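You operate a simulated robot arm through the tools that you are given. There is no shell and no other tool. Be economical: measure what you need, move in short steps, check, and stop when the job is done.

The job below is to be done with a simulated robot arm. You get a single attempt, and the scene is never put back.

## Task
Stand the small jug in the drip tray, mop up the spill and put the blue funnel in its holder.
Fine: the jug first; the rag goes back. Set down upright: small jug.

Only the result counts: the job must be done as asked and must still hold three seconds after the hand-in. Knocking over, shifting, dropping, spilling or breaking anything else fails it.

## Robot
A 7-joint arm with a two-finger parallel gripper on a trunk, on a base that drives. Base frame: it is fixed to the floor where the robot stands at the start and does not move with it; the origin is under the middle of the robot, x ahead of it, y to its left, z up; the surface under the hand at the start is at about z = 800. Readings come in mm, rad, newtons and seconds.
With the tool pointing down near the work surface it reaches from about 320 to 720 mm from the robot's upright axis, wherever it stands. Its first joint turns from -2.496 to 2.496 rad. Places, roughly: blue jerrycan [750, -1750, 250]; bottle [1000, -1000, 1000]; funnel holder [900, -300, 800]; jar [750, -1250, 750]; red funnel [1000, -1250, 1000]; tray [700, -100, 800]. Payload 3 kg.
Tool frame: the origin (TCP) lies between the finger pads and is the grasp point; the fingertips stand 30 mm ahead of it; z points along the fingers, y is the line along which they close. Largest opening 110 mm; finger width 20, thickness 10; the body of the gripper, 48 by 112 mm, starts 55 mm behind the TCP.
Orientation is told as [roll, pitch, yaw] about the base's x, y, z axes, in that order, counted from this pose: with the fingers straight down and closing along the base's y, the tool's x points along the base's -x, its y along +y and its z along -z.

## Interface
- The arm moves only by the tool arm_command. Its argument "series" is a list of rows, each a list of 2 entries, a list of its own where there are three numbers: the shift along the tool's x, y, z in mm, then the turn, a rotation vector about the tool's x, y, z in rad. In form: [[[x, y, z], [wx, wy, wz]], ...]. A call has 1 to 8 rows; each row shifts and turns the commanded pose from where the row before left it, along the tool's axes as they then stand. "jaw" is the finger opening in mm, from 0 to 110, set as the call begins (left out, the last holds). A row lasts 0.2 s, in which the tool goes at most 50 mm and 0.15 rad; a call with a longer step from one row to the next is refused whole, and so is a gripper value outside its range. Where a pose cannot be reached the arm comes as near as it can. A force on the tool above 40 N (or 10 N above the force at the start of the call, whichever is more), or a blocked arm, ends the call early, and 0.2 s more pass. The fingers move at their own pace (about 108 mm/s each) and stop on an object; they squeeze with about 28 N. The grip force told is the motor's: it shows also when the fingers shut on nothing. Time passes only in rows, and 0.2 s behind the last, so rows that do not move let the fingers close. The reply holds the time, the measured pose of the TCP, the force on the tool along the base axes, the opening and the grip force, in the units named above and with some noise, with the torque about the TCP (base axes, N m) and any sound that the robot's microphone picked up.
- Cameras (640 x 400 px; columns grow to the right, rows downward): "scene" is now at [161.6, -16.9, 1687.7]; the picture's right is [-0.21, -0.98, -0.00], its down [-0.66, 0.15, -0.74] and it looks along [0.72, -0.16, -0.68] (base axes); focal length 273 px, centre (320, 200). "wrist" rides on the gripper at [72, 17, -103] in the tool frame; the picture's right is [-0.23, 0.97, 0.00], its down [-0.76, -0.18, -0.62] and it looks along [-0.61, -0.14, 0.78] (tool axes); focal length 222 px, centre (320, 200). There is no depth. A picture from a camera that has moved, and an enlarged one, comes with that camera's place and axes in the base frame and with its lens.
- snapshot(camera): a new picture of that camera. The clock stands still meanwhile.
- lift_body(by): slides the trunk up (or, below 0, down) by that many mm; the arm and the scene camera ride with it, the base frame stays. It gives what a move gives, with no picture.
- roll_base(legs): drives the robot by 1 to 6 legs, each [ahead, left, turn to the left] in mm, mm and rad, along the robot's own axes; the way and the turn of a leg run together, so that a leg with both is an arc; at most 1500 mm and 3.142 rad a leg. The arm and the cameras ride along, it lands a little off, and it stops where it bumps. It gives what a move gives.
- turn_head(pan, tilt): turns the head with the scene camera to pan (to the left, within 1.501 rad either way) and tilt (down, from -0.506 to 1.204), counted from straight ahead of the robot. It gives what a move gives.
- inspect(camera, box): a new picture of the part [left, top, right, bottom] of that camera's present view, enlarged. The clock stands still meanwhile.
- job_done(): hands the job in; it is judged then, once.

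Work in short steps. Places have to be worked out from the pictures, the camera data and where the tool is seen: move nearer, look again, correct. Check each grasp and each placing, and mend what went wrong. You have 120 turns and 82 pictures in all, those below and enlarged ones among them. Open the gripper and draw the arm clear of the work before you hand the job in, unless the task says otherwise; then end with one line.

The tools are called by a JSON object that holds its "method" and its "body". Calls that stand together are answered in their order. arm_command: Moves the arm, as the interface text tells. Its arguments: {"type":"object","properties":{"series":{"type":"array"},"jaw":{"type":"number"}},"required":["series"]} The other tools are called the same way: lift_body (by) slides the trunk up or down; roll_base (legs) drives the base; turn_head (pan, tilt) turns the head that bears the scene camera; snapshot (camera) takes a picture; inspect (camera, box) takes an enlarged picture of a part of a camera's view; job_done () hands the job in.

At the start:

```text
clock: 0.0
ee_pos: [705.7, -281.9, 1264.1]
orientation: [0.0, -0.001, 0.001]
force: [-0.2, 0.2, 0.0]
wrist_torque: [-0.01, -0.02, 0.02]
opening: 110.0
grasp_force: 0.0
trunk travel left (down, up): [-803.0, 87.0]
robot x, y, heading: [0.1, 1.8, 0.004]
head pan, tilt: [-0.216, 0.745]
```

scene: 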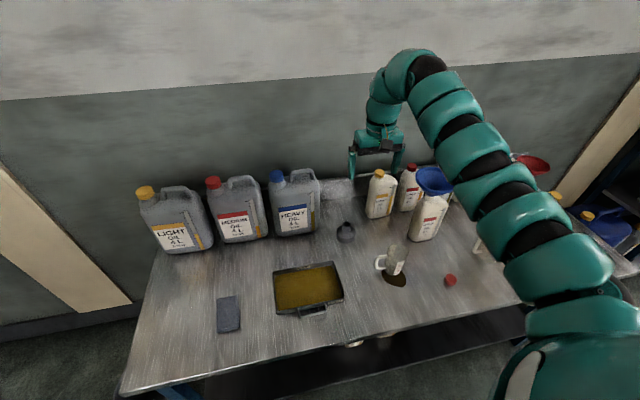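
wrist: 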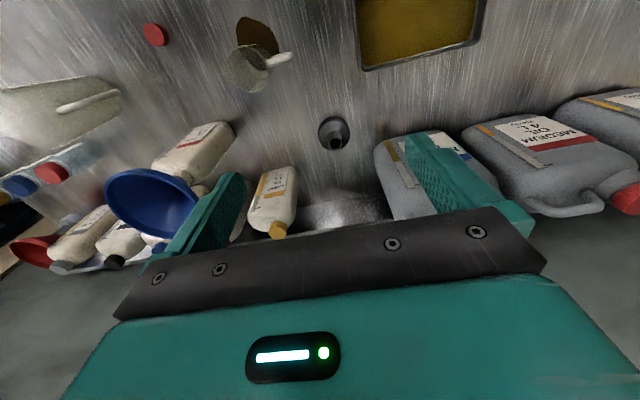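

I'll look closely at the jug, spill, funnel and holder first.

{"method": "inspect", "body": {"camera": "scene", "box": [320, 140, 480, 300]}}

{"method": "inspect", "body": {"camera": "scene", "box": [190, 220, 370, 350]}}

{"method": "inspect", "body": {"camera": "wrist", "box": [80, 0, 400, 250]}}

```text
2.50 times, centred on (400, 220) of scene
camera zoom: at [161.6, -16.9, 1687.7], right [-0.21, -0.98, 0.0], down [-0.66, 0.15, -0.74], along [0.72, -0.16, -0.68], focal length 682 px, centre (120, 150)
```

zoom: 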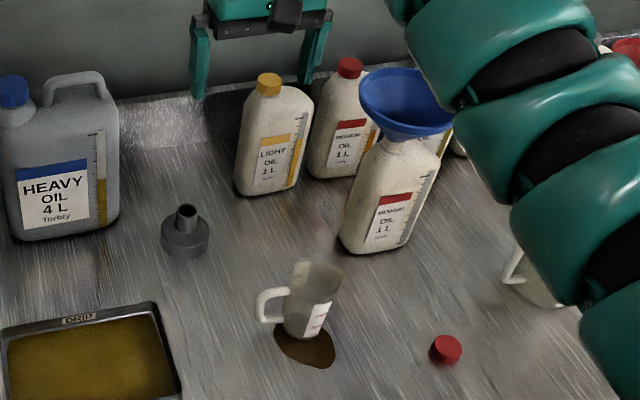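

```text
3.08 times, centred on (280, 285) of scene
camera zoom: at [161.6, -16.9, 1687.7], right [-0.21, -0.98, 0.0], down [-0.66, 0.15, -0.74], along [0.72, -0.16, -0.68], focal length 839 px, centre (443, -62)
```

zoom: 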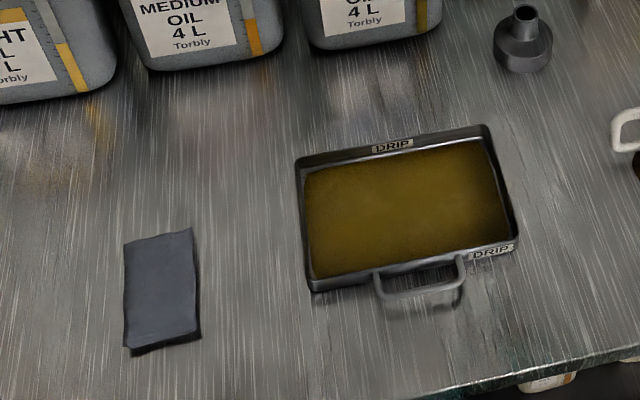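

```text
1.60 times, centred on (240, 125) of wrist
camera zoom: at [631.9, -266.3, 1366.8], right [0.23, 0.97, 0.0], down [0.76, -0.18, 0.62], along [0.61, -0.14, -0.78], focal length 355 px, centre (448, 320)
```

zoom: 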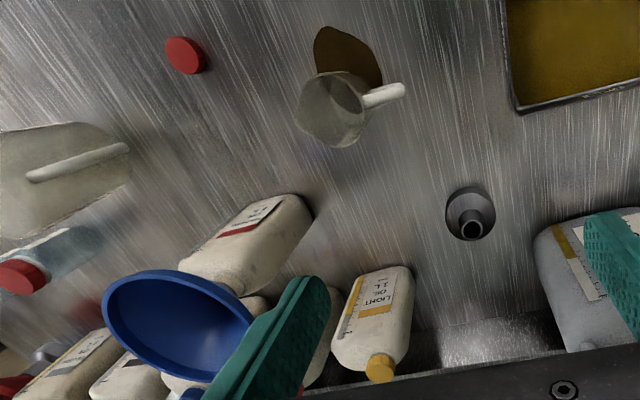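

The black cup with a tube at about (883,-286) is the holder, the small jug is near (660,-405), the rag near (624,192), and the blue funnel sits in a 1 L bottle near (820,-590). Before driving closer I check the table edge and the floor.

{"method": "turn_head", "body": {"pan": -0.3, "tilt": 1.2}}

{"method": "snapshot", "body": {"camera": "scene"}}

```text
clock: 0.9
ee_pos: [706.0, -283.1, 1265.5]
orientation: [0.0, 0.0, 0.0]
force: [0.1, 0.8, 0.0]
wrist_torque: [-0.02, 0.0, 0.05]
opening: 109.9
grasp_force: 0.0
trunk travel left (down, up): [-803.0, 87.0]
robot x, y, heading: [-2.8, -0.5, 0.001]
head pan, tilt: [-0.3, 1.201]
```

```text
76 pictures are left
camera scene: at [133.9, -15.7, 1655.6], right [-0.3, -0.96, 0.0], down [-0.89, 0.28, -0.36], along [0.35, -0.11, -0.93], focal length 273 px, centre (320, 200)
```

scene: 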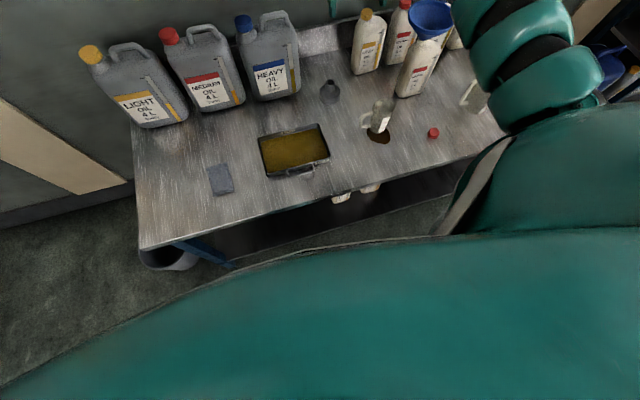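

The table edge is near x≈450 and the robot body front near 280, so there's room for about 100 mm ahead. I drive 80 ahead and 150 right, which puts the jug, tray and rag all in reach.

{"method": "roll_base", "body": {"legs": [[80, -150, 0]]}}

{"method": "turn_head", "body": {"pan": -0.2, "tilt": 0.85}}

{"method": "snapshot", "body": {"camera": "scene"}}

```text
clock: 2.4
ee_pos: [786.4, -433.9, 1263.4]
orientation: [0.001, -0.002, 0.0]
force: [0.3, 0.4, 0.6]
wrist_torque: [0.02, -0.01, 0.02]
opening: 110.1
grasp_force: 0.0
trunk travel left (down, up): [-803.0, 87.0]
robot x, y, heading: [81.0, -148.6, 0.001]
head pan, tilt: [-0.3, 1.201]
```

```text
clock: 3.2
ee_pos: [785.4, -432.6, 1263.0]
orientation: [-0.001, -0.002, 0.0]
force: [-0.6, -0.2, -0.8]
wrist_torque: [-0.02, 0.02, -0.01]
opening: 110.2
grasp_force: 0.0
trunk travel left (down, up): [-803.0, 87.0]
robot x, y, heading: [77.9, -149.5, 0.004]
head pan, tilt: [-0.201, 0.85]
```

```text
75 pictures are left
camera scene: at [236.5, -164.6, 1679.2], right [-0.2, -0.98, 0.0], down [-0.74, 0.15, -0.66], along [0.65, -0.13, -0.75], focal length 273 px, centre (320, 200)
```

scene: 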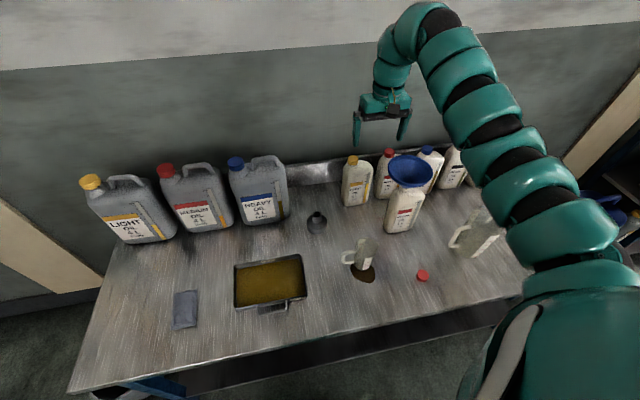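

The robot landed at (78,-149.5). I bring the tool back and down so the wrist camera looks at the jug.

{"method": "arm_command", "body": {"series": [[[36, 7, 28], [0, 0, 0]], [[36, 7, 28], [0, 0, 0]], [[36, 7, 28], [0, 0, 0]], [[36, 7, 28], [0, 0, 0]], [[36, 7, 28], [0, 0, 0]], [[36, 7, 28], [0, 0, 0]], [[36, 7, 28], [0, 0, 0]]]}}

{"method": "snapshot", "body": {"camera": "wrist"}}

{"method": "inspect", "body": {"camera": "scene", "box": [290, 200, 450, 300]}}

```text
clock: 4.8
ee_pos: [767.0, -429.2, 1248.8]
orientation: [0.0, 0.0, -0.001]
force: [-0.5, -0.1, 0.3]
wrist_torque: [-0.02, 0.01, -0.05]
opening: 110.0
grasp_force: 0.1
out of reach, approached as far as the arm can: row 1, 2, 3, 4, 5, 6, 7
trunk travel left (down, up): [-803.0, 87.0]
robot x, y, heading: [81.9, -144.0, -0.003]
head pan, tilt: [-0.201, 0.85]
```

```text
74 pictures are left
camera wrist: at [693.1, -412.8, 1352.2], right [0.23, 0.97, 0.0], down [0.76, -0.18, 0.62], along [0.61, -0.14, -0.78], focal length 222 px, centre (320, 200)
```

wrist: 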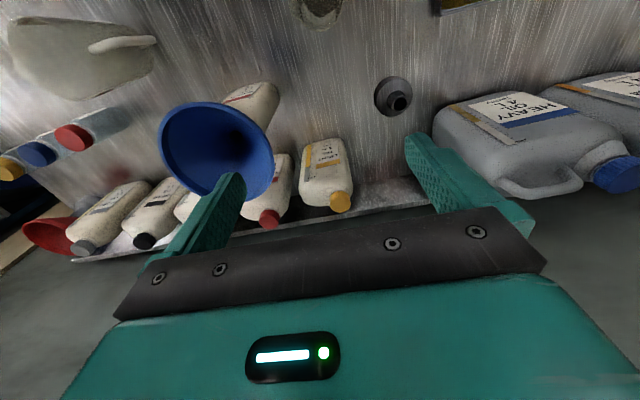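

```text
4.00 times, centred on (370, 250) of scene
camera zoom: at [236.5, -164.7, 1679.2], right [-0.2, -0.98, 0.0], down [-0.74, 0.15, -0.66], along [0.65, -0.13, -0.75], focal length 1091 px, centre (120, 0)
```

zoom: 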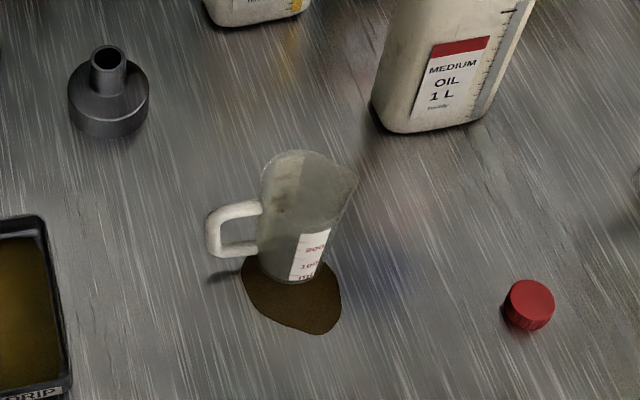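

The arm hardly moved (reach limit in this posture). I test a plain descent.

{"method": "arm_command", "body": {"series": [[[0, 0, 30], [0, 0, 0]], [[0, 0, 30], [0, 0, 0]]]}}

```text
clock: 5.4
ee_pos: [766.7, -431.9, 1221.3]
orientation: [0.001, 0.002, -0.007]
force: [-0.5, 0.8, -0.3]
wrist_torque: [-0.01, -0.02, -0.02]
opening: 110.0
grasp_force: 0.1
out of reach, approached as far as the arm can: row 2
trunk travel left (down, up): [-803.0, 87.0]
robot x, y, heading: [81.1, -151.5, -0.0]
head pan, tilt: [-0.201, 0.85]
```

Now a plain pull-back test.

{"method": "arm_command", "body": {"series": [[[30, 0, 0], [0, 0, 0]], [[30, 0, 0], [0, 0, 0]], [[30, 0, 0], [0, 0, 0]]]}}

```text
clock: 6.2
ee_pos: [766.6, -433.1, 1219.8]
orientation: [0.004, 0.004, -0.006]
force: [-0.1, -0.4, 0.2]
wrist_torque: [0.0, 0.02, 0.0]
opening: 110.1
grasp_force: 0.1
out of reach, approached as far as the arm can: row 1, 2, 3
trunk travel left (down, up): [-803.0, 87.0]
robot x, y, heading: [80.6, -148.3, 0.003]
head pan, tilt: [-0.201, 0.85]
```

Pull-back is blocked; I try sideways to the left and up to find which direction is free.

{"method": "arm_command", "body": {"series": [[[0, 40, 0], [0, 0, 0]], [[0, 40, 0], [0, 0, 0]], [[0, 40, 0], [0, 0, 0]], [[0, 40, 0], [0, 0, 0]]]}}

{"method": "arm_command", "body": {"series": [[[40, 0, 0], [0, 0, 0]], [[40, 0, 0], [0, 0, 0]]]}}

{"method": "snapshot", "body": {"camera": "scene"}}

```text
clock: 7.2
ee_pos: [766.3, -432.0, 1220.8]
orientation: [0.001, 0.004, -0.007]
force: [-0.3, 0.8, 0.8]
wrist_torque: [-0.01, 0.02, 0.02]
opening: 110.2
grasp_force: 0.0
out of reach, approached as far as the arm can: row 1, 2, 3, 4
trunk travel left (down, up): [-803.0, 87.0]
robot x, y, heading: [79.7, -149.5, 0.003]
head pan, tilt: [-0.201, 0.85]
```

```text
clock: 7.8
ee_pos: [767.2, -432.6, 1220.1]
orientation: [0.001, 0.004, -0.008]
force: [0.0, -0.2, 0.6]
wrist_torque: [0.01, 0.01, -0.02]
opening: 110.0
grasp_force: 0.1
out of reach, approached as far as the arm can: row 1, 2
trunk travel left (down, up): [-803.0, 87.0]
robot x, y, heading: [77.8, -151.7, -0.002]
head pan, tilt: [-0.201, 0.85]
```

```text
72 pictures are left
camera scene: at [236.6, -164.6, 1679.2], right [-0.2, -0.98, 0.0], down [-0.74, 0.15, -0.66], along [0.65, -0.13, -0.75], focal length 273 px, centre (320, 200)
```

scene: 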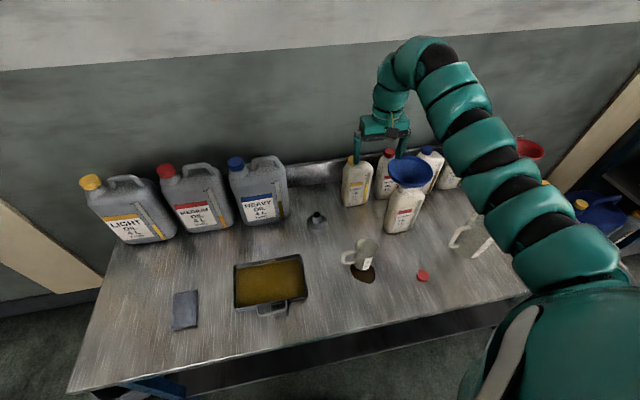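

The arm looks nearly straight with its wrist possibly at a joint limit. I test yaw turns.

{"method": "arm_command", "body": {"series": [[[0, 0, 0], [0, 0, -0.14]], [[0, 0, 0], [0, 0, -0.14]]]}}

{"method": "arm_command", "body": {"series": [[[30, 0, 0], [0, 0, 0]], [[30, 0, 0], [0, 0, 0]]]}}

```text
clock: 8.4
ee_pos: [768.9, -431.5, 1219.2]
orientation: [0.0, -0.002, 0.281]
force: [-0.1, 0.6, 0.5]
wrist_torque: [0.01, 0.02, -0.01]
opening: 110.0
grasp_force: 0.0
trunk travel left (down, up): [-803.0, 87.0]
robot x, y, heading: [77.6, -146.1, 0.002]
head pan, tilt: [-0.201, 0.85]
```

```text
clock: 9.0
ee_pos: [767.5, -433.0, 1220.5]
orientation: [0.0, 0.0, 0.279]
force: [0.5, -0.4, 0.2]
wrist_torque: [0.0, 0.0, 0.01]
opening: 110.1
grasp_force: 0.0
out of reach, approached as far as the arm can: row 1, 2
trunk travel left (down, up): [-803.0, 87.0]
robot x, y, heading: [79.5, -151.2, -0.0]
head pan, tilt: [-0.201, 0.85]
```

Yaw is free. I test up and outward individually.

{"method": "arm_command", "body": {"series": [[[0, 0, -30], [0, 0, 0]]]}}

{"method": "arm_command", "body": {"series": [[[-30, 0, 0], [0, 0, 0]]]}}

{"method": "arm_command", "body": {"series": [[[0, 0, 30], [0, 0, 0]]]}}

```text
clock: 9.4
ee_pos: [770.3, -432.0, 1250.7]
orientation: [0.0, 0.001, 0.278]
force: [-1.0, -0.1, -0.9]
wrist_torque: [-0.01, -0.03, -0.01]
opening: 110.1
grasp_force: 0.1
trunk travel left (down, up): [-803.0, 87.0]
robot x, y, heading: [79.4, -153.2, -0.0]
head pan, tilt: [-0.201, 0.85]
```

```text
clock: 9.8
ee_pos: [799.5, -420.6, 1249.9]
orientation: [-0.001, 0.002, 0.278]
force: [0.7, 0.0, 0.3]
wrist_torque: [-0.02, 0.02, -0.02]
opening: 110.2
grasp_force: 0.1
trunk travel left (down, up): [-803.0, 87.0]
robot x, y, heading: [81.2, -152.2, -0.003]
head pan, tilt: [-0.201, 0.85]
```

```text
clock: 10.2
ee_pos: [801.5, -423.8, 1218.9]
orientation: [0.001, 0.001, 0.281]
force: [0.0, 0.3, 0.3]
wrist_torque: [0.02, 0.01, 0.01]
opening: 110.0
grasp_force: 0.0
trunk travel left (down, up): [-803.0, 87.0]
robot x, y, heading: [75.7, -149.2, -0.002]
head pan, tilt: [-0.201, 0.85]
```

The inward limit depends on height: the wrist must get lower relative to the shoulder. I back the base off so the tool is over free space, then descend.

{"method": "roll_base", "body": {"legs": [[-200, 0, 0]]}}

{"method": "arm_command", "body": {"series": [[[0, 0, 45], [0, 0, 0]], [[0, 0, 45], [0, 0, 0]], [[0, 0, 45], [0, 0, 0]], [[0, 0, 45], [0, 0, 0]]]}}

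{"method": "arm_command", "body": {"series": [[[40, 0, 0], [0, 0, 0]], [[40, 0, 0], [0, 0, 0]], [[40, 0, 0], [0, 0, 0]]]}}

```text
clock: 11.8
ee_pos: [600.2, -422.7, 1221.3]
orientation: [0.0, -0.004, 0.283]
force: [-0.2, -0.1, -0.1]
wrist_torque: [0.01, 0.0, 0.05]
opening: 109.8
grasp_force: 0.1
trunk travel left (down, up): [-803.0, 87.0]
robot x, y, heading: [-121.5, -149.8, 0.002]
head pan, tilt: [-0.201, 0.85]
```

```text
clock: 12.8
ee_pos: [601.5, -421.5, 1037.2]
orientation: [-0.002, 0.0, 0.282]
force: [-0.2, 0.1, 0.0]
wrist_torque: [-0.02, 0.05, 0.0]
opening: 110.0
grasp_force: 0.0
trunk travel left (down, up): [-803.0, 87.0]
robot x, y, heading: [-118.8, -150.1, 0.001]
head pan, tilt: [-0.201, 0.85]
```

```text
clock: 13.6
ee_pos: [561.4, -471.6, 1014.5]
orientation: [0.002, 0.001, 0.282]
force: [-0.1, 0.3, -0.4]
wrist_torque: [-0.03, 0.03, 0.03]
opening: 110.1
grasp_force: 0.0
out of reach, approached as far as the arm can: row 1, 2, 3
trunk travel left (down, up): [-803.0, 87.0]
robot x, y, heading: [-117.2, -147.8, -0.001]
head pan, tilt: [-0.201, 0.85]
```

Lower does allow more reach inward. I raise the trunk 85 and lower the arm correspondingly.

{"method": "lift_body", "body": {"by": 85}}

{"method": "arm_command", "body": {"series": [[[0, 0, 40], [0, 0, 0]], [[0, 0, 40], [0, 0, 0]], [[0, 0, 30], [0, 0, 0]]]}}

{"method": "arm_command", "body": {"series": [[[20, 40, 0], [0, 0, 0.14]], [[20, 40, 0], [0, 0, 0.14]], [[40, 20, 0], [0, 0, 0]]]}}

{"method": "snapshot", "body": {"camera": "scene"}}

```text
clock: 14.8
ee_pos: [561.2, -472.5, 1099.5]
orientation: [0.001, 0.002, 0.281]
force: [0.3, -0.4, -0.3]
wrist_torque: [0.02, 0.0, -0.01]
opening: 110.0
grasp_force: 0.1
trunk travel left (down, up): [-888.0, 2.0]
robot x, y, heading: [-118.0, -149.2, 0.002]
head pan, tilt: [-0.201, 0.85]
```

```text
clock: 15.6
ee_pos: [559.2, -475.6, 989.0]
orientation: [0.002, 0.001, 0.284]
force: [-0.9, -0.5, -0.4]
wrist_torque: [0.01, 0.0, 0.03]
opening: 109.8
grasp_force: 0.1
trunk travel left (down, up): [-888.0, 2.0]
robot x, y, heading: [-118.3, -151.2, 0.004]
head pan, tilt: [-0.201, 0.85]
```

```text
clock: 16.4
ee_pos: [504.7, -386.7, 983.2]
orientation: [-0.001, 0.002, 0.001]
force: [0.1, 0.8, 0.5]
wrist_torque: [-0.02, 0.0, 0.01]
opening: 110.1
grasp_force: 0.1
out of reach, approached as far as the arm can: row 3
trunk travel left (down, up): [-888.0, 2.0]
robot x, y, heading: [-119.8, -150.5, 0.003]
head pan, tilt: [-0.201, 0.85]
```

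```text
71 pictures are left
camera scene: at [38.5, -162.8, 1764.1], right [-0.2, -0.98, 0.0], down [-0.74, 0.15, -0.66], along [0.65, -0.13, -0.75], focal length 273 px, centre (320, 200)
```

scene: 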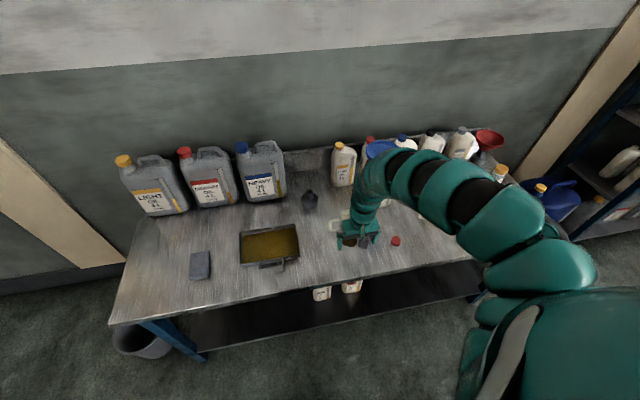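

Now the arm behaves. I look through the wrist camera.

{"method": "snapshot", "body": {"camera": "wrist"}}

```text
70 pictures are left
camera wrist: at [431.0, -370.3, 1086.2], right [0.23, 0.97, 0.0], down [0.76, -0.18, 0.62], along [0.6, -0.14, -0.78], focal length 222 px, centre (320, 200)
```

wrist: 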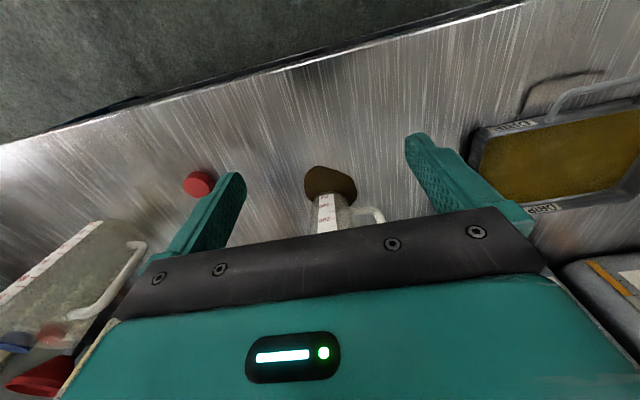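

From two views: spill centre ≈(628,-397), jug axis ≈(670,-402), rim z≈930, handle towards +y, spout towards -y. So I grasp it closing along x: I turn yaw +90°, raise slightly, then drive 160 ahead.

{"method": "arm_command", "body": {"series": [[[-10, 0, -10], [0, 0, -0.1427]], [[-10, 0, -10], [0, 0, -0.1427]], [[-10, 0, -10], [0, 0, -0.1427]], [[0, 0, 0], [0, 0, -0.1427]], [[0, 0, 0], [0, 0, -0.1427]], [[0, 0, 0], [0, 0, -0.1427]], [[0, 0, 0], [0, 0, -0.1427]], [[0, 0, 0], [0, 0, -0.1427]]]}}

{"method": "arm_command", "body": {"series": [[[0, 0, 0], [0, 0, -0.1427]], [[0, 0, 0], [0, 0, -0.1427]], [[0, 0, 0], [0, 0, -0.1427]]]}}

{"method": "roll_base", "body": {"legs": [[160, 0, 0]]}}

{"method": "snapshot", "body": {"camera": "wrist"}}

{"method": "snapshot", "body": {"camera": "scene"}}

```text
clock: 18.2
ee_pos: [534.0, -383.3, 1015.5]
orientation: [0.002, 0.0, 1.147]
force: [-0.7, -0.4, 0.0]
wrist_torque: [-0.01, -0.02, 0.0]
opening: 109.8
grasp_force: 0.0
trunk travel left (down, up): [-888.0, 2.0]
robot x, y, heading: [-121.3, -152.9, 0.004]
head pan, tilt: [-0.201, 0.85]
```

```text
clock: 19.0
ee_pos: [534.0, -381.8, 1016.7]
orientation: [0.001, 0.0, 1.579]
force: [0.0, -0.2, 0.0]
wrist_torque: [0.04, 0.03, 0.0]
opening: 110.0
grasp_force: 0.0
trunk travel left (down, up): [-888.0, 2.0]
robot x, y, heading: [-117.5, -154.7, 0.001]
head pan, tilt: [-0.201, 0.85]
```

```text
clock: 20.4
ee_pos: [694.6, -377.5, 1014.7]
orientation: [0.002, -0.003, 1.579]
force: [0.4, 0.8, -1.2]
wrist_torque: [-0.01, -0.01, -0.03]
opening: 110.0
grasp_force: 0.0
trunk travel left (down, up): [-888.0, 2.0]
robot x, y, heading: [38.1, -149.6, 0.007]
head pan, tilt: [-0.201, 0.85]
```

```text
69 pictures are left
camera wrist: at [677.6, -450.8, 1117.3], right [-0.98, 0.22, 0.0], down [0.17, 0.76, 0.62], along [0.13, 0.61, -0.78], focal length 222 px, centre (320, 200)
```

wrist: 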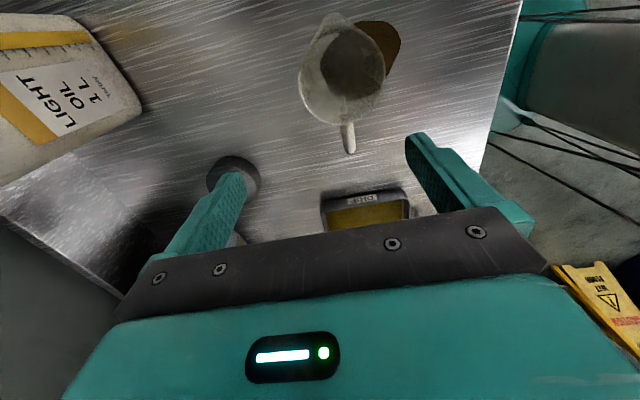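

```text
68 pictures are left
camera scene: at [197.4, -162.6, 1764.0], right [-0.19, -0.98, 0.0], down [-0.74, 0.14, -0.66], along [0.65, -0.13, -0.75], focal length 273 px, centre (320, 200)
```

scene: 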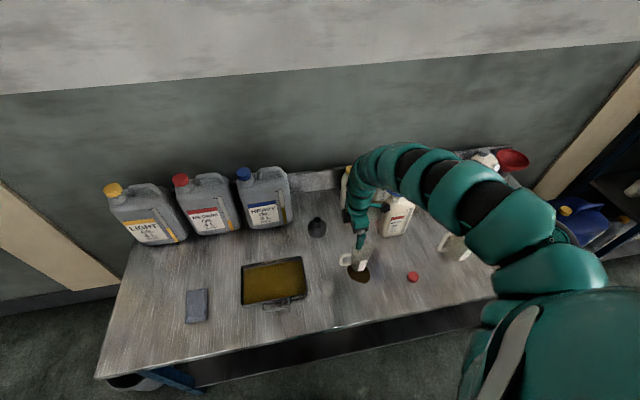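

Rim centre ≈(668,-410), handle at x≈667 pointing +y. I move over it at z≈975 and look again.

{"method": "arm_command", "body": {"series": [[[15, 14, 0], [0, 0, 0]], [[16, 13, 0], [0, 0, 0]], [[0, 0, 38], [0, 0, 0]], [[0, 0, 0], [0, 0, 0]]]}}

{"method": "snapshot", "body": {"camera": "wrist"}}

{"method": "inspect", "body": {"camera": "scene", "box": [310, 180, 430, 290]}}

```text
clock: 21.4
ee_pos: [679.7, -409.6, 966.8]
orientation: [0.0, 0.001, 1.58]
force: [-0.1, 0.0, -0.2]
wrist_torque: [0.01, 0.0, 0.02]
opening: 110.0
grasp_force: 0.0
out of reach, approached as far as the arm can: row 1, 2
trunk travel left (down, up): [-888.0, 2.0]
robot x, y, heading: [36.2, -148.4, 0.008]
head pan, tilt: [-0.201, 0.85]
```

```text
67 pictures are left
camera wrist: at [661.9, -482.5, 1069.2], right [-0.98, 0.22, 0.0], down [0.17, 0.76, 0.62], along [0.14, 0.61, -0.78], focal length 222 px, centre (320, 200)
```

wrist: 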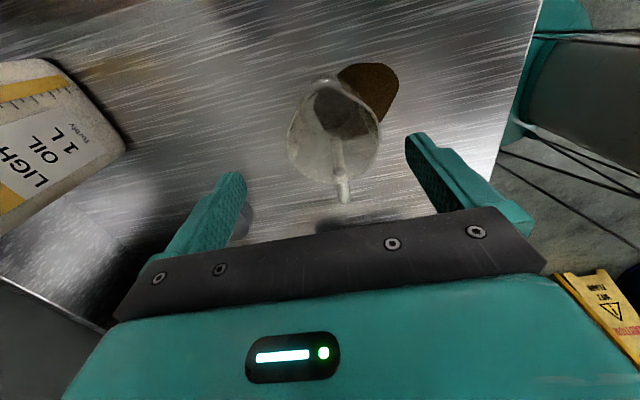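

```text
3.64 times, centred on (370, 235) of scene
camera zoom: at [194.4, -162.7, 1764.4], right [-0.19, -0.98, 0.0], down [-0.74, 0.14, -0.66], along [0.65, -0.13, -0.75], focal length 992 px, centre (138, 73)
```

zoom: 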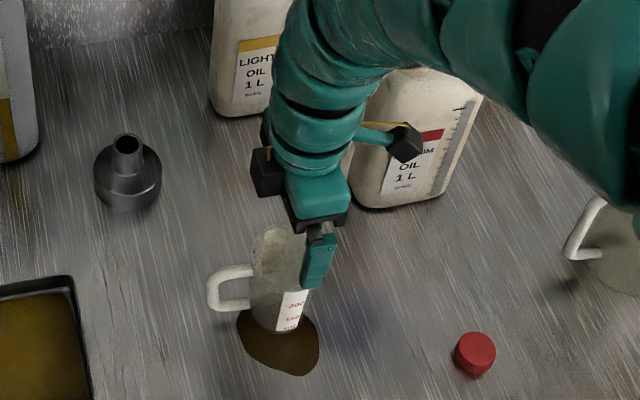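

Estimates of the jug's y differ a bit between cameras; I zoom the wrist view.

{"method": "inspect", "body": {"camera": "wrist", "box": [260, 50, 420, 220]}}

```text
2.35 times, centred on (340, 135) of wrist
camera zoom: at [661.9, -482.5, 1069.2], right [-0.98, 0.22, 0.0], down [0.17, 0.76, 0.62], along [0.14, 0.61, -0.78], focal length 523 px, centre (273, 353)
```

zoom: 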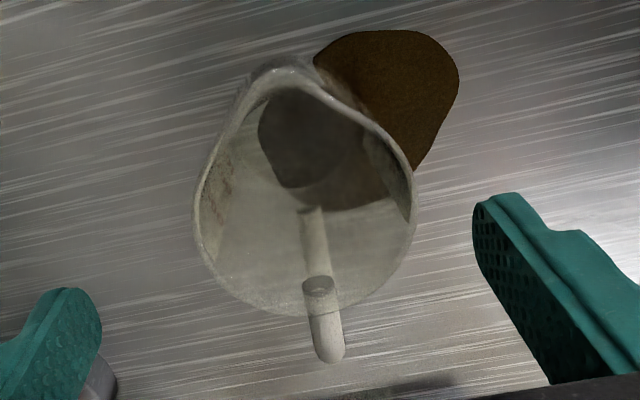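

Triangulating the spout gives rim z≈913; jug centre ≈(666,-408), rim Ø≈69. I centre and lower to z≈880 with open jaws.

{"method": "arm_command", "body": {"series": [[[0, 14, 8], [0, 0, 0]], [[0, 0, 0], [0, 0, 0]]]}}

```text
clock: 22.0
ee_pos: [665.7, -408.6, 959.9]
orientation: [0.003, 0.0, 1.579]
force: [0.4, 1.1, 0.0]
wrist_torque: [0.02, 0.01, -0.01]
opening: 110.3
grasp_force: 0.1
trunk travel left (down, up): [-888.0, 2.0]
robot x, y, heading: [36.2, -149.6, 0.009]
head pan, tilt: [-0.201, 0.85]
```

Centred; now descend to z≈880.

{"method": "arm_command", "body": {"series": [[[0, 0, 20], [0, 0, 0]], [[0, 0, 20], [0, 0, 0]], [[0, 0, 20], [0, 0, 0]], [[0, 0, 20], [0, 0, 0]], [[0, 0, 0], [0, 0, 0]]]}}

{"method": "snapshot", "body": {"camera": "wrist"}}

{"method": "inspect", "body": {"camera": "scene", "box": [310, 180, 430, 290]}}

```text
clock: 23.2
ee_pos: [667.2, -411.1, 880.2]
orientation: [0.004, -0.001, 1.58]
force: [-0.2, -0.7, 0.5]
wrist_torque: [-0.01, -0.02, 0.01]
opening: 110.2
grasp_force: 0.1
trunk travel left (down, up): [-888.0, 2.0]
robot x, y, heading: [40.9, -147.1, 0.01]
head pan, tilt: [-0.201, 0.85]
```

```text
64 pictures are left
camera wrist: at [649.0, -484.8, 982.2], right [-0.98, 0.22, 0.0], down [0.17, 0.76, 0.62], along [0.14, 0.61, -0.78], focal length 222 px, centre (320, 200)
```

wrist: 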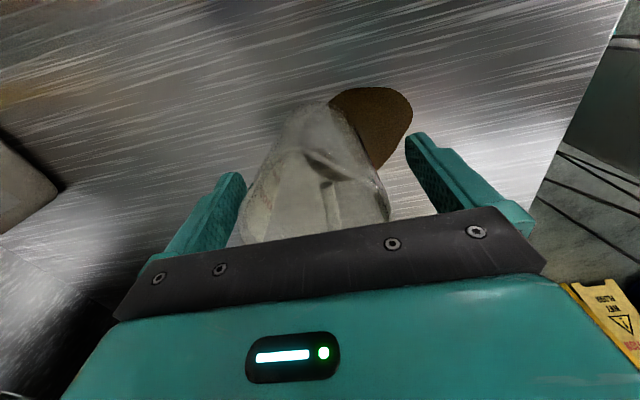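

```text
3.64 times, centred on (370, 235) of scene
camera zoom: at [195.2, -162.6, 1764.3], right [-0.19, -0.98, 0.0], down [-0.74, 0.14, -0.66], along [0.65, -0.13, -0.75], focal length 992 px, centre (138, 73)
```

zoom: 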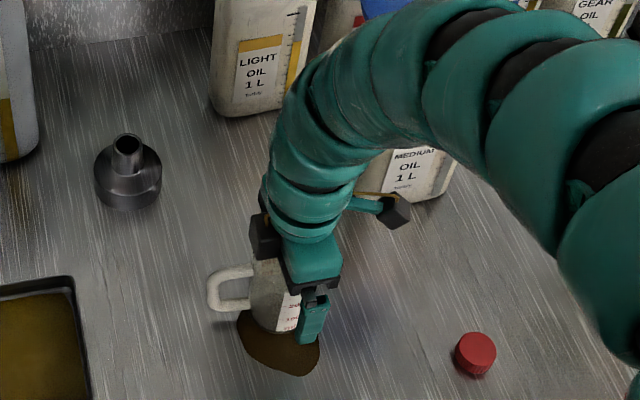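

The scene view suggests the jug's body is ~10 mm further towards +y than the fingers; I shift by +10 and close.

{"method": "arm_command", "body": {"series": [[[-10, 0, 0], [0, 0, 0]], [[0, 0, 0], [0, 0, 0]]]}}

{"method": "arm_command", "body": {"series": [[[0, 0, 0], [0, 0, 0]], [[0, 0, 0], [0, 0, 0]], [[0, 0, 0], [0, 0, 0]], [[0, 0, 0], [0, 0, 0]]], "jaw": 30}}

{"method": "inspect", "body": {"camera": "scene", "box": [310, 180, 430, 290]}}

```text
clock: 23.8
ee_pos: [665.3, -401.1, 879.3]
orientation: [0.002, -0.002, 1.578]
force: [-0.5, 0.2, 0.1]
wrist_torque: [0.0, 0.0, 0.03]
opening: 109.9
grasp_force: 0.1
trunk travel left (down, up): [-888.0, 2.0]
robot x, y, heading: [40.4, -147.5, 0.009]
head pan, tilt: [-0.201, 0.85]
```

```text
clock: 24.8
ee_pos: [666.1, -400.1, 878.9]
orientation: [0.002, 0.0, 1.579]
force: [0.3, 0.0, 2.0]
wrist_torque: [0.05, -0.01, -0.01]
opening: 76.3
grasp_force: 27.9
trunk travel left (down, up): [-888.0, 2.0]
robot x, y, heading: [37.4, -153.6, 0.007]
head pan, tilt: [-0.201, 0.85]
```

```text
3.64 times, centred on (370, 235) of scene
camera zoom: at [195.5, -162.5, 1764.2], right [-0.19, -0.98, 0.0], down [-0.74, 0.14, -0.66], along [0.65, -0.13, -0.75], focal length 992 px, centre (138, 73)
```

zoom: 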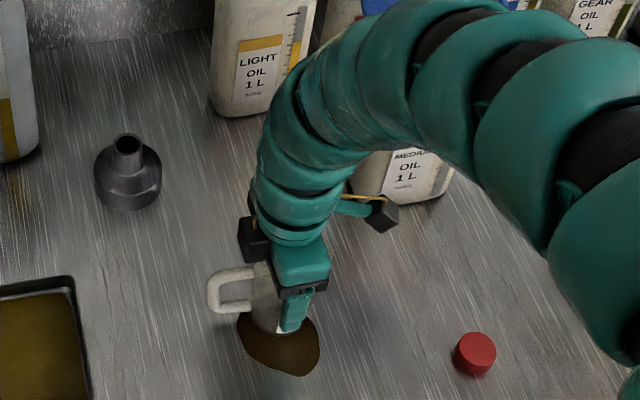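

Gripped at 76 mm with 28 N. I lift 20 mm first and check.

{"method": "arm_command", "body": {"series": [[[0, 0, -10], [0, 0, 0]], [[0, 0, -10], [0, 0, 0]], [[0, 0, 0], [0, 0, 0]]]}}

{"method": "inspect", "body": {"camera": "scene", "box": [310, 180, 430, 290]}}

```text
clock: 25.6
ee_pos: [666.8, -398.7, 901.0]
orientation: [0.001, 0.0, 1.581]
force: [0.4, -0.4, -0.6]
wrist_torque: [-0.01, -0.04, -0.03]
opening: 76.1
grasp_force: 27.8
trunk travel left (down, up): [-888.0, 2.0]
robot x, y, heading: [41.7, -148.6, 0.002]
head pan, tilt: [-0.201, 0.85]
```

```text
3.64 times, centred on (370, 235) of scene
camera zoom: at [195.8, -162.7, 1764.2], right [-0.19, -0.98, 0.0], down [-0.74, 0.14, -0.66], along [0.65, -0.13, -0.75], focal length 992 px, centre (138, 73)
```

zoom: 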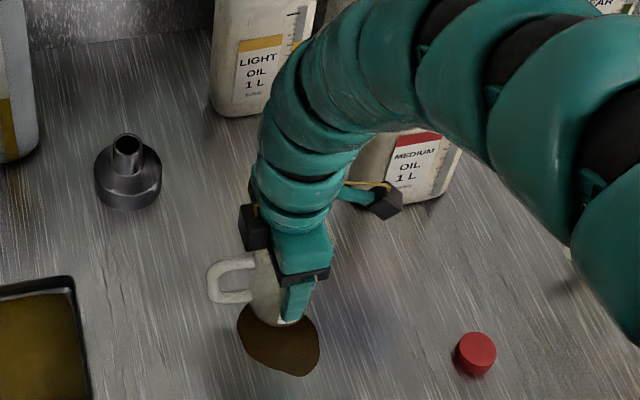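

The jug hangs clear. I raise to z≈930 and carry it left toward the tray in two parts.

{"method": "arm_command", "body": {"series": [[[0, 0, -15], [0, 0, 0]], [[0, 0, -14], [0, 0, 0]], [[-20, 0, 0], [0, 0, 0]], [[-30, 0, 0], [0, 0, 0]], [[-40, 0, 0], [0, 0, 0]], [[-40, 0, 0], [0, 0, 0]], [[-20, 0, 0], [0, 0, 0]], [[0, 0, 0], [0, 0, 0]]]}}

```text
clock: 27.4
ee_pos: [664.1, -249.3, 930.3]
orientation: [0.001, -0.003, 1.578]
force: [0.0, 0.1, 0.0]
wrist_torque: [-0.01, 0.02, -0.01]
opening: 76.5
grasp_force: 28.2
trunk travel left (down, up): [-888.0, 2.0]
robot x, y, heading: [37.3, -148.9, 0.009]
head pan, tilt: [-0.201, 0.85]
```

Smooth. I continue to y≈-95.

{"method": "arm_command", "body": {"series": [[[-20, 0, 0], [0, 0, 0]], [[-35, 0, 0], [0, 0, 0]], [[-40, 0, 0], [0, 0, 0]], [[-40, 0, 0], [0, 0, 0]], [[-20, 0, 0], [0, 0, 0]], [[0, 0, 0], [0, 0, 0]]]}}

{"method": "snapshot", "body": {"camera": "scene"}}

{"method": "snapshot", "body": {"camera": "wrist"}}

```text
clock: 28.8
ee_pos: [662.9, -94.1, 927.3]
orientation: [0.0, -0.002, 1.58]
force: [-0.3, -0.5, -0.6]
wrist_torque: [-0.01, 0.0, 0.0]
opening: 76.1
grasp_force: 28.3
trunk travel left (down, up): [-888.0, 2.0]
robot x, y, heading: [41.5, -147.5, 0.009]
head pan, tilt: [-0.201, 0.85]
```

```text
60 pictures are left
camera scene: at [195.8, -162.8, 1764.2], right [-0.19, -0.98, 0.0], down [-0.74, 0.14, -0.66], along [0.65, -0.13, -0.75], focal length 273 px, centre (320, 200)
```

scene: 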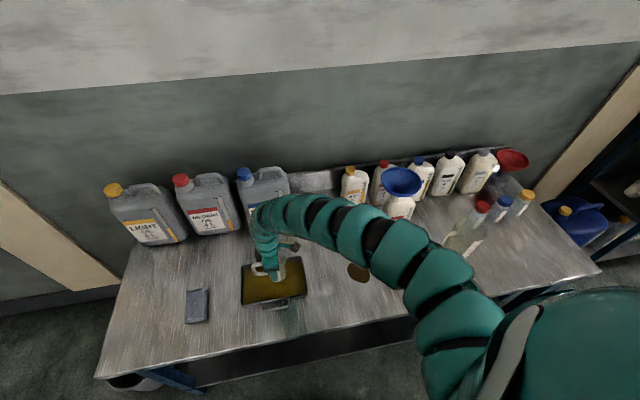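

```text
59 pictures are left
camera wrist: at [644.9, -166.6, 1030.2], right [-0.98, 0.22, 0.0], down [0.17, 0.76, 0.62], along [0.14, 0.61, -0.78], focal length 222 px, centre (320, 200)
```

wrist: 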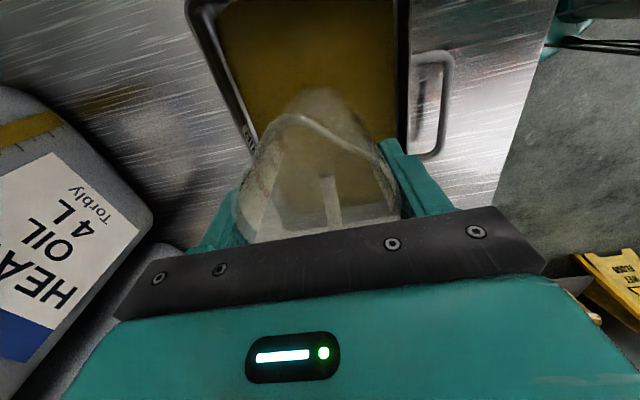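

Hanging over the tray. I check its placement with a close-up.

{"method": "inspect", "body": {"camera": "scene", "box": [220, 210, 340, 320]}}

```text
3.64 times, centred on (280, 265) of scene
camera zoom: at [195.8, -162.8, 1764.2], right [-0.19, -0.98, 0.0], down [-0.74, 0.14, -0.66], along [0.65, -0.13, -0.75], focal length 992 px, centre (466, -36)
```

zoom: 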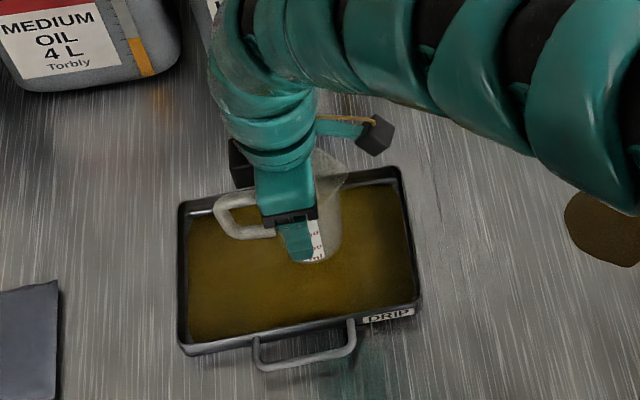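

The jug is well inside the tray (inner ≈ x 592–738, y -193…23). I lower; contact expected at TCP z≈882.

{"method": "arm_command", "body": {"series": [[[0, 0, 12], [0, 0, 0]], [[0, 0, 12], [0, 0, 0]], [[0, 0, 10], [0, 0, 0]], [[0, 0, 3], [0, 0, 0]], [[0, 0, 2], [0, 0, 0]], [[0, 0, 0], [0, 0, 0]]]}}

{"method": "arm_command", "body": {"series": [[[0, 0, 2], [0, 0, 0]], [[0, 0, 2], [0, 0, 0]], [[0, 0, 0], [0, 0, 0]]]}}

```text
clock: 30.2
ee_pos: [663.2, -96.3, 890.3]
orientation: [0.002, -0.001, 1.578]
force: [-0.3, -0.1, 0.1]
wrist_torque: [-0.04, 0.0, -0.01]
opening: 76.0
grasp_force: 27.4
trunk travel left (down, up): [-888.0, 2.0]
robot x, y, heading: [36.9, -149.4, 0.003]
head pan, tilt: [-0.201, 0.85]
```

```text
clock: 31.0
ee_pos: [663.6, -95.9, 885.2]
orientation: [0.003, -0.001, 1.58]
force: [-0.8, -0.3, -0.7]
wrist_torque: [0.03, 0.01, 0.0]
opening: 76.3
grasp_force: 28.2
trunk travel left (down, up): [-888.0, 2.0]
robot x, y, heading: [41.0, -149.4, 0.001]
head pan, tilt: [-0.201, 0.85]
```

{"method": "arm_command", "body": {"series": [[[0, 0, 1.5], [0, 0, 0]], [[0, 0, 1.5], [0, 0, 0]], [[0, 0, 0], [0, 0, 0]]]}}

{"method": "inspect", "body": {"camera": "scene", "box": [220, 210, 340, 320]}}

```text
clock: 31.8
ee_pos: [663.0, -96.4, 881.9]
orientation: [0.003, 0.0, 1.58]
force: [-0.7, 0.4, 0.6]
wrist_torque: [0.0, -0.01, -0.03]
opening: 76.3
grasp_force: 27.9
trunk travel left (down, up): [-888.0, 2.0]
robot x, y, heading: [35.2, -153.3, 0.003]
head pan, tilt: [-0.201, 0.85]
```

```text
3.64 times, centred on (280, 265) of scene
camera zoom: at [195.6, -162.6, 1764.2], right [-0.19, -0.98, 0.0], down [-0.74, 0.14, -0.66], along [0.65, -0.13, -0.75], focal length 992 px, centre (466, -36)
```

zoom: 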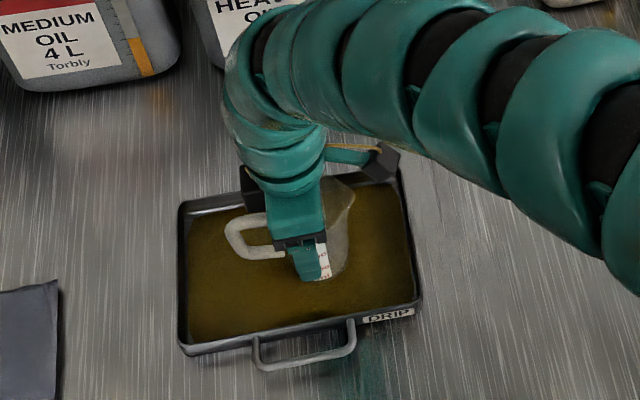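

No contact yet; I continue in 1.5 mm steps.

{"method": "arm_command", "body": {"series": [[[0, 0, 1.5], [0, 0, 0]], [[0, 0, 1.5], [0, 0, 0]], [[0, 0, 0], [0, 0, 0]]]}}

{"method": "arm_command", "body": {"series": [[[0, 0, 1.5], [0, 0, 0]], [[0, 0, 0], [0, 0, 0]]]}}

```text
clock: 32.6
ee_pos: [662.6, -95.6, 881.6]
orientation: [-0.003, -0.002, 1.58]
force: [-0.9, 0.4, 24.4]
wrist_torque: [-0.08, 0.17, 0.01]
opening: 76.0
grasp_force: 28.7
trunk travel left (down, up): [-888.0, 2.0]
robot x, y, heading: [39.2, -147.5, 0.006]
head pan, tilt: [-0.201, 0.85]
```

```text
clock: 33.2
ee_pos: [663.8, -96.5, 879.4]
orientation: [-0.002, -0.001, 1.578]
force: [2.5, 0.4, 27.7]
wrist_torque: [-0.3, 0.03, 0.01]
opening: 76.2
grasp_force: 28.1
trunk travel left (down, up): [-888.0, 2.0]
robot x, y, heading: [36.3, -148.9, 0.0]
head pan, tilt: [-0.201, 0.85]
```

Contact (≈25 N). I ease off 2 mm, then open.

{"method": "arm_command", "body": {"series": [[[0, 0, -2], [0, 0, 0]], [[0, 0, 0], [0, 0, 0]]]}}

{"method": "arm_command", "body": {"series": [[[0, 0, 0], [0, 0, 0]], [[0, 0, 0], [0, 0, 0]], [[0, 0, 0], [0, 0, 0]]], "jaw": 110}}

{"method": "arm_command", "body": {"series": [[[0, 0, -15], [0, 0, 0]], [[0, 0, -15], [0, 0, 0]], [[0, 0, -20], [0, 0, 0]], [[0, 0, -20], [0, 0, 0]]]}}

{"method": "inspect", "body": {"camera": "scene", "box": [220, 210, 340, 320]}}

```text
clock: 33.8
ee_pos: [662.5, -95.7, 879.6]
orientation: [0.002, 0.001, 1.578]
force: [0.6, -1.5, 9.5]
wrist_torque: [-0.06, -0.12, -0.02]
opening: 76.4
grasp_force: 27.7
trunk travel left (down, up): [-888.0, 2.0]
robot x, y, heading: [37.9, -148.2, 0.007]
head pan, tilt: [-0.201, 0.85]
```

```text
clock: 34.6
ee_pos: [663.1, -95.7, 880.2]
orientation: [0.002, -0.001, 1.579]
force: [-0.5, 0.6, -0.5]
wrist_torque: [0.02, -0.02, 0.01]
opening: 109.8
grasp_force: 0.1
trunk travel left (down, up): [-888.0, 2.0]
robot x, y, heading: [37.1, -147.6, 0.007]
head pan, tilt: [-0.201, 0.85]
```

```text
clock: 35.6
ee_pos: [664.1, -94.4, 949.3]
orientation: [0.001, 0.001, 1.579]
force: [-0.1, -0.3, -0.5]
wrist_torque: [0.02, -0.01, -0.03]
opening: 109.7
grasp_force: 0.0
trunk travel left (down, up): [-888.0, 2.0]
robot x, y, heading: [38.0, -151.9, 0.007]
head pan, tilt: [-0.201, 0.85]
```

```text
3.64 times, centred on (280, 265) of scene
camera zoom: at [195.2, -162.7, 1764.3], right [-0.19, -0.98, 0.0], down [-0.74, 0.14, -0.66], along [0.65, -0.13, -0.75], focal length 992 px, centre (466, -36)
```

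zoom: 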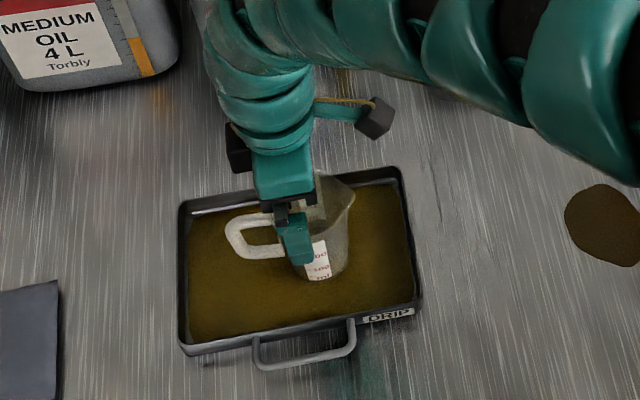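

The jug stands upright in the tray. Next the rag near (620,191), about 120 (x) × 70 (y): I rise a little, move left and turn back to yaw 0.

{"method": "arm_command", "body": {"series": [[[0, 0, -15], [0, 0, 0]], [[-40, 0, 0], [0, 0, 0]], [[-40, 0, 0], [0, 0, 0]], [[-40, 0, 0], [0, 0, 0]], [[-40, 0, 0], [0, 0, 0]], [[-40, 0, 0], [0, 0, 0]], [[-40, 0, 0], [0, 0, 0]]]}}

{"method": "arm_command", "body": {"series": [[[0, 0, 0], [0, 0, 0.144]], [[0, 0, 0], [0, 0, 0.144]], [[0, 0, 0], [0, 0, 0.144]], [[0, 0, 0], [0, 0, 0.144]], [[0, 0, 0], [0, 0, 0.144]], [[0, 0, 0], [0, 0, 0.144]], [[0, 0, 0], [0, 0, 0.144]], [[0, 0, 0], [0, 0, 0.144]]]}}

{"method": "arm_command", "body": {"series": [[[0, 0, 0], [0, 0, 0.144]], [[0, 0, 0], [0, 0, 0.144]], [[0, 0, 0], [0, 0, 0.139]]]}}

{"method": "snapshot", "body": {"camera": "wrist"}}

{"method": "snapshot", "body": {"camera": "scene"}}

```text
clock: 37.2
ee_pos: [652.1, 94.0, 972.6]
orientation: [0.003, -0.003, 1.577]
force: [0.6, 0.0, -0.1]
wrist_torque: [0.05, 0.03, 0.0]
opening: 110.2
grasp_force: 0.1
out of reach, approached as far as the arm can: row 6, 7
trunk travel left (down, up): [-888.0, 2.0]
robot x, y, heading: [37.0, -152.2, 0.01]
head pan, tilt: [-0.201, 0.85]
```

```text
clock: 39.0
ee_pos: [651.9, 94.5, 973.1]
orientation: [0.002, 0.001, 0.426]
force: [0.3, -0.3, -1.0]
wrist_torque: [-0.02, -0.03, -0.02]
opening: 110.3
grasp_force: 0.0
trunk travel left (down, up): [-888.0, 2.0]
robot x, y, heading: [40.7, -149.8, 0.006]
head pan, tilt: [-0.201, 0.85]
```

```text
clock: 39.8
ee_pos: [650.9, 94.6, 973.1]
orientation: [0.002, 0.003, -0.001]
force: [0.7, -0.2, 0.8]
wrist_torque: [-0.01, 0.0, 0.0]
opening: 110.2
grasp_force: 0.1
trunk travel left (down, up): [-888.0, 2.0]
robot x, y, heading: [37.6, -146.7, 0.006]
head pan, tilt: [-0.201, 0.85]
```

```text
55 pictures are left
camera wrist: at [577.3, 110.3, 1076.0], right [0.23, 0.97, 0.0], down [0.76, -0.18, 0.62], along [0.61, -0.14, -0.78], focal length 222 px, centre (320, 200)
```

wrist: 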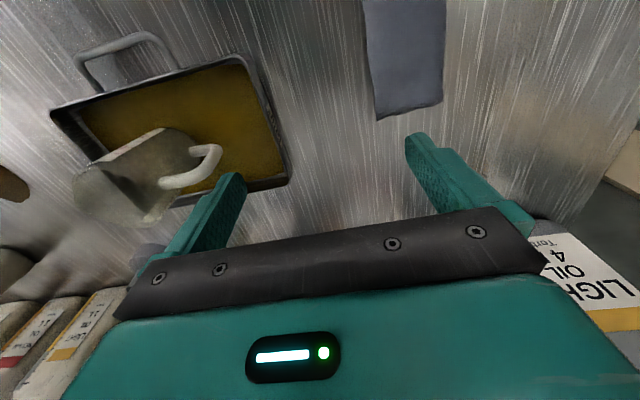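

```text
54 pictures are left
camera scene: at [195.5, -162.4, 1764.2], right [-0.19, -0.98, 0.0], down [-0.74, 0.14, -0.66], along [0.65, -0.13, -0.75], focal length 273 px, centre (320, 200)
```

scene: 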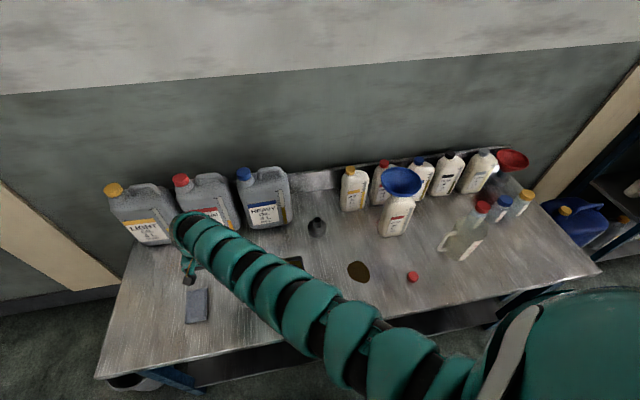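

Rag spans x 561–682, y 154–228 (centre ≈ (622,191)), nearly square to the axes. I move above it at z≈880.

{"method": "arm_command", "body": {"series": [[[0, 32, 25], [0, 0, 0]], [[9, 32, 25], [0, 0, 0]], [[10, 32, 25], [0, 0, 0]], [[10, 0, 18], [0, 0, 0]], [[0, 0, 0], [0, 0, 0]]]}}

{"method": "snapshot", "body": {"camera": "wrist"}}

```text
clock: 41.0
ee_pos: [616.7, 113.2, 936.3]
orientation: [0.002, 0.001, 0.0]
force: [-0.3, -0.2, 0.7]
wrist_torque: [0.0, -0.01, 0.02]
opening: 110.2
grasp_force: 0.1
out of reach, approached as far as the arm can: row 1, 2, 3
trunk travel left (down, up): [-888.0, 2.0]
robot x, y, heading: [39.1, -150.6, 0.007]
head pan, tilt: [-0.201, 0.85]
```

```text
53 pictures are left
camera wrist: at [542.9, 129.6, 1040.3], right [0.23, 0.97, 0.0], down [0.76, -0.18, 0.62], along [0.61, -0.14, -0.78], focal length 222 px, centre (320, 200)
```

wrist: 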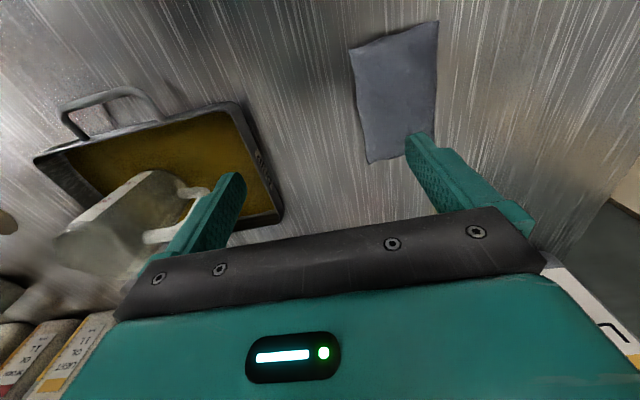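

Limited by reach at that height; now lower it should go left freely.

{"method": "arm_command", "body": {"series": [[[-5, 26, 0], [0, 0, 0]], [[0, 26, 0], [0, 0, 0]], [[0, 26, 0], [0, 0, 0]], [[0, 0, 20], [0, 0, 0]], [[0, 0, 20], [0, 0, 0]], [[0, 0, 0], [0, 0, 0]]]}}

{"method": "snapshot", "body": {"camera": "wrist"}}

```text
clock: 42.4
ee_pos: [599.7, 113.9, 917.1]
orientation: [0.001, 0.002, -0.001]
force: [0.1, -0.7, -0.4]
wrist_torque: [0.02, 0.01, -0.02]
opening: 110.3
grasp_force: 0.0
out of reach, approached as far as the arm can: row 1, 2, 3, 4, 5
trunk travel left (down, up): [-888.0, 2.0]
robot x, y, heading: [38.6, -148.7, 0.004]
head pan, tilt: [-0.201, 0.85]
```

```text
52 pictures are left
camera wrist: at [525.7, 130.7, 1020.5], right [0.23, 0.97, 0.0], down [0.76, -0.18, 0.62], along [0.61, -0.14, -0.78], focal length 222 px, centre (320, 200)
```

wrist: 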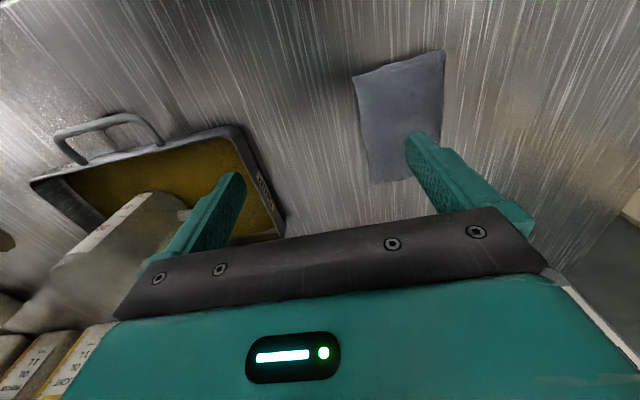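

The arm is at its left limit, so I drive the base 80 left and 20 ahead, bringing the tool over the rag.

{"method": "roll_base", "body": {"legs": [[20, 80, 0]]}}

{"method": "arm_command", "body": {"series": [[[0, 0, 20], [0, 0, 0]], [[0, 0, 20], [0, 0, 0]], [[0, 0, 0], [0, 0, 0]]]}}

{"method": "snapshot", "body": {"camera": "wrist"}}

```text
clock: 43.5
ee_pos: [620.3, 195.5, 916.8]
orientation: [0.001, 0.003, 0.0]
force: [0.0, -0.5, 1.0]
wrist_torque: [-0.03, 0.03, 0.03]
opening: 110.0
grasp_force: 0.1
trunk travel left (down, up): [-888.0, 2.0]
robot x, y, heading: [54.8, -69.7, 0.008]
head pan, tilt: [-0.201, 0.85]
```

```text
clock: 44.3
ee_pos: [615.0, 190.7, 900.5]
orientation: [0.004, 0.002, 0.0]
force: [-0.1, -0.8, 1.1]
wrist_torque: [0.0, 0.0, 0.01]
opening: 110.0
grasp_force: 0.0
out of reach, approached as far as the arm can: row 1, 2
trunk travel left (down, up): [-888.0, 2.0]
robot x, y, heading: [57.2, -70.5, 0.007]
head pan, tilt: [-0.201, 0.85]
```

```text
51 pictures are left
camera wrist: at [540.6, 206.9, 1003.7], right [0.23, 0.97, 0.0], down [0.76, -0.18, 0.62], along [0.61, -0.14, -0.78], focal length 222 px, centre (320, 200)
```

wrist: 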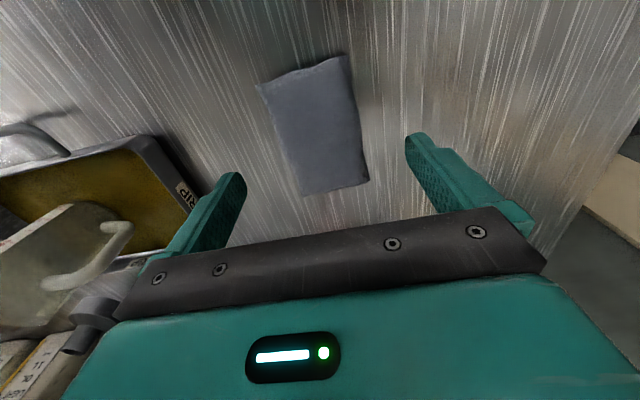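

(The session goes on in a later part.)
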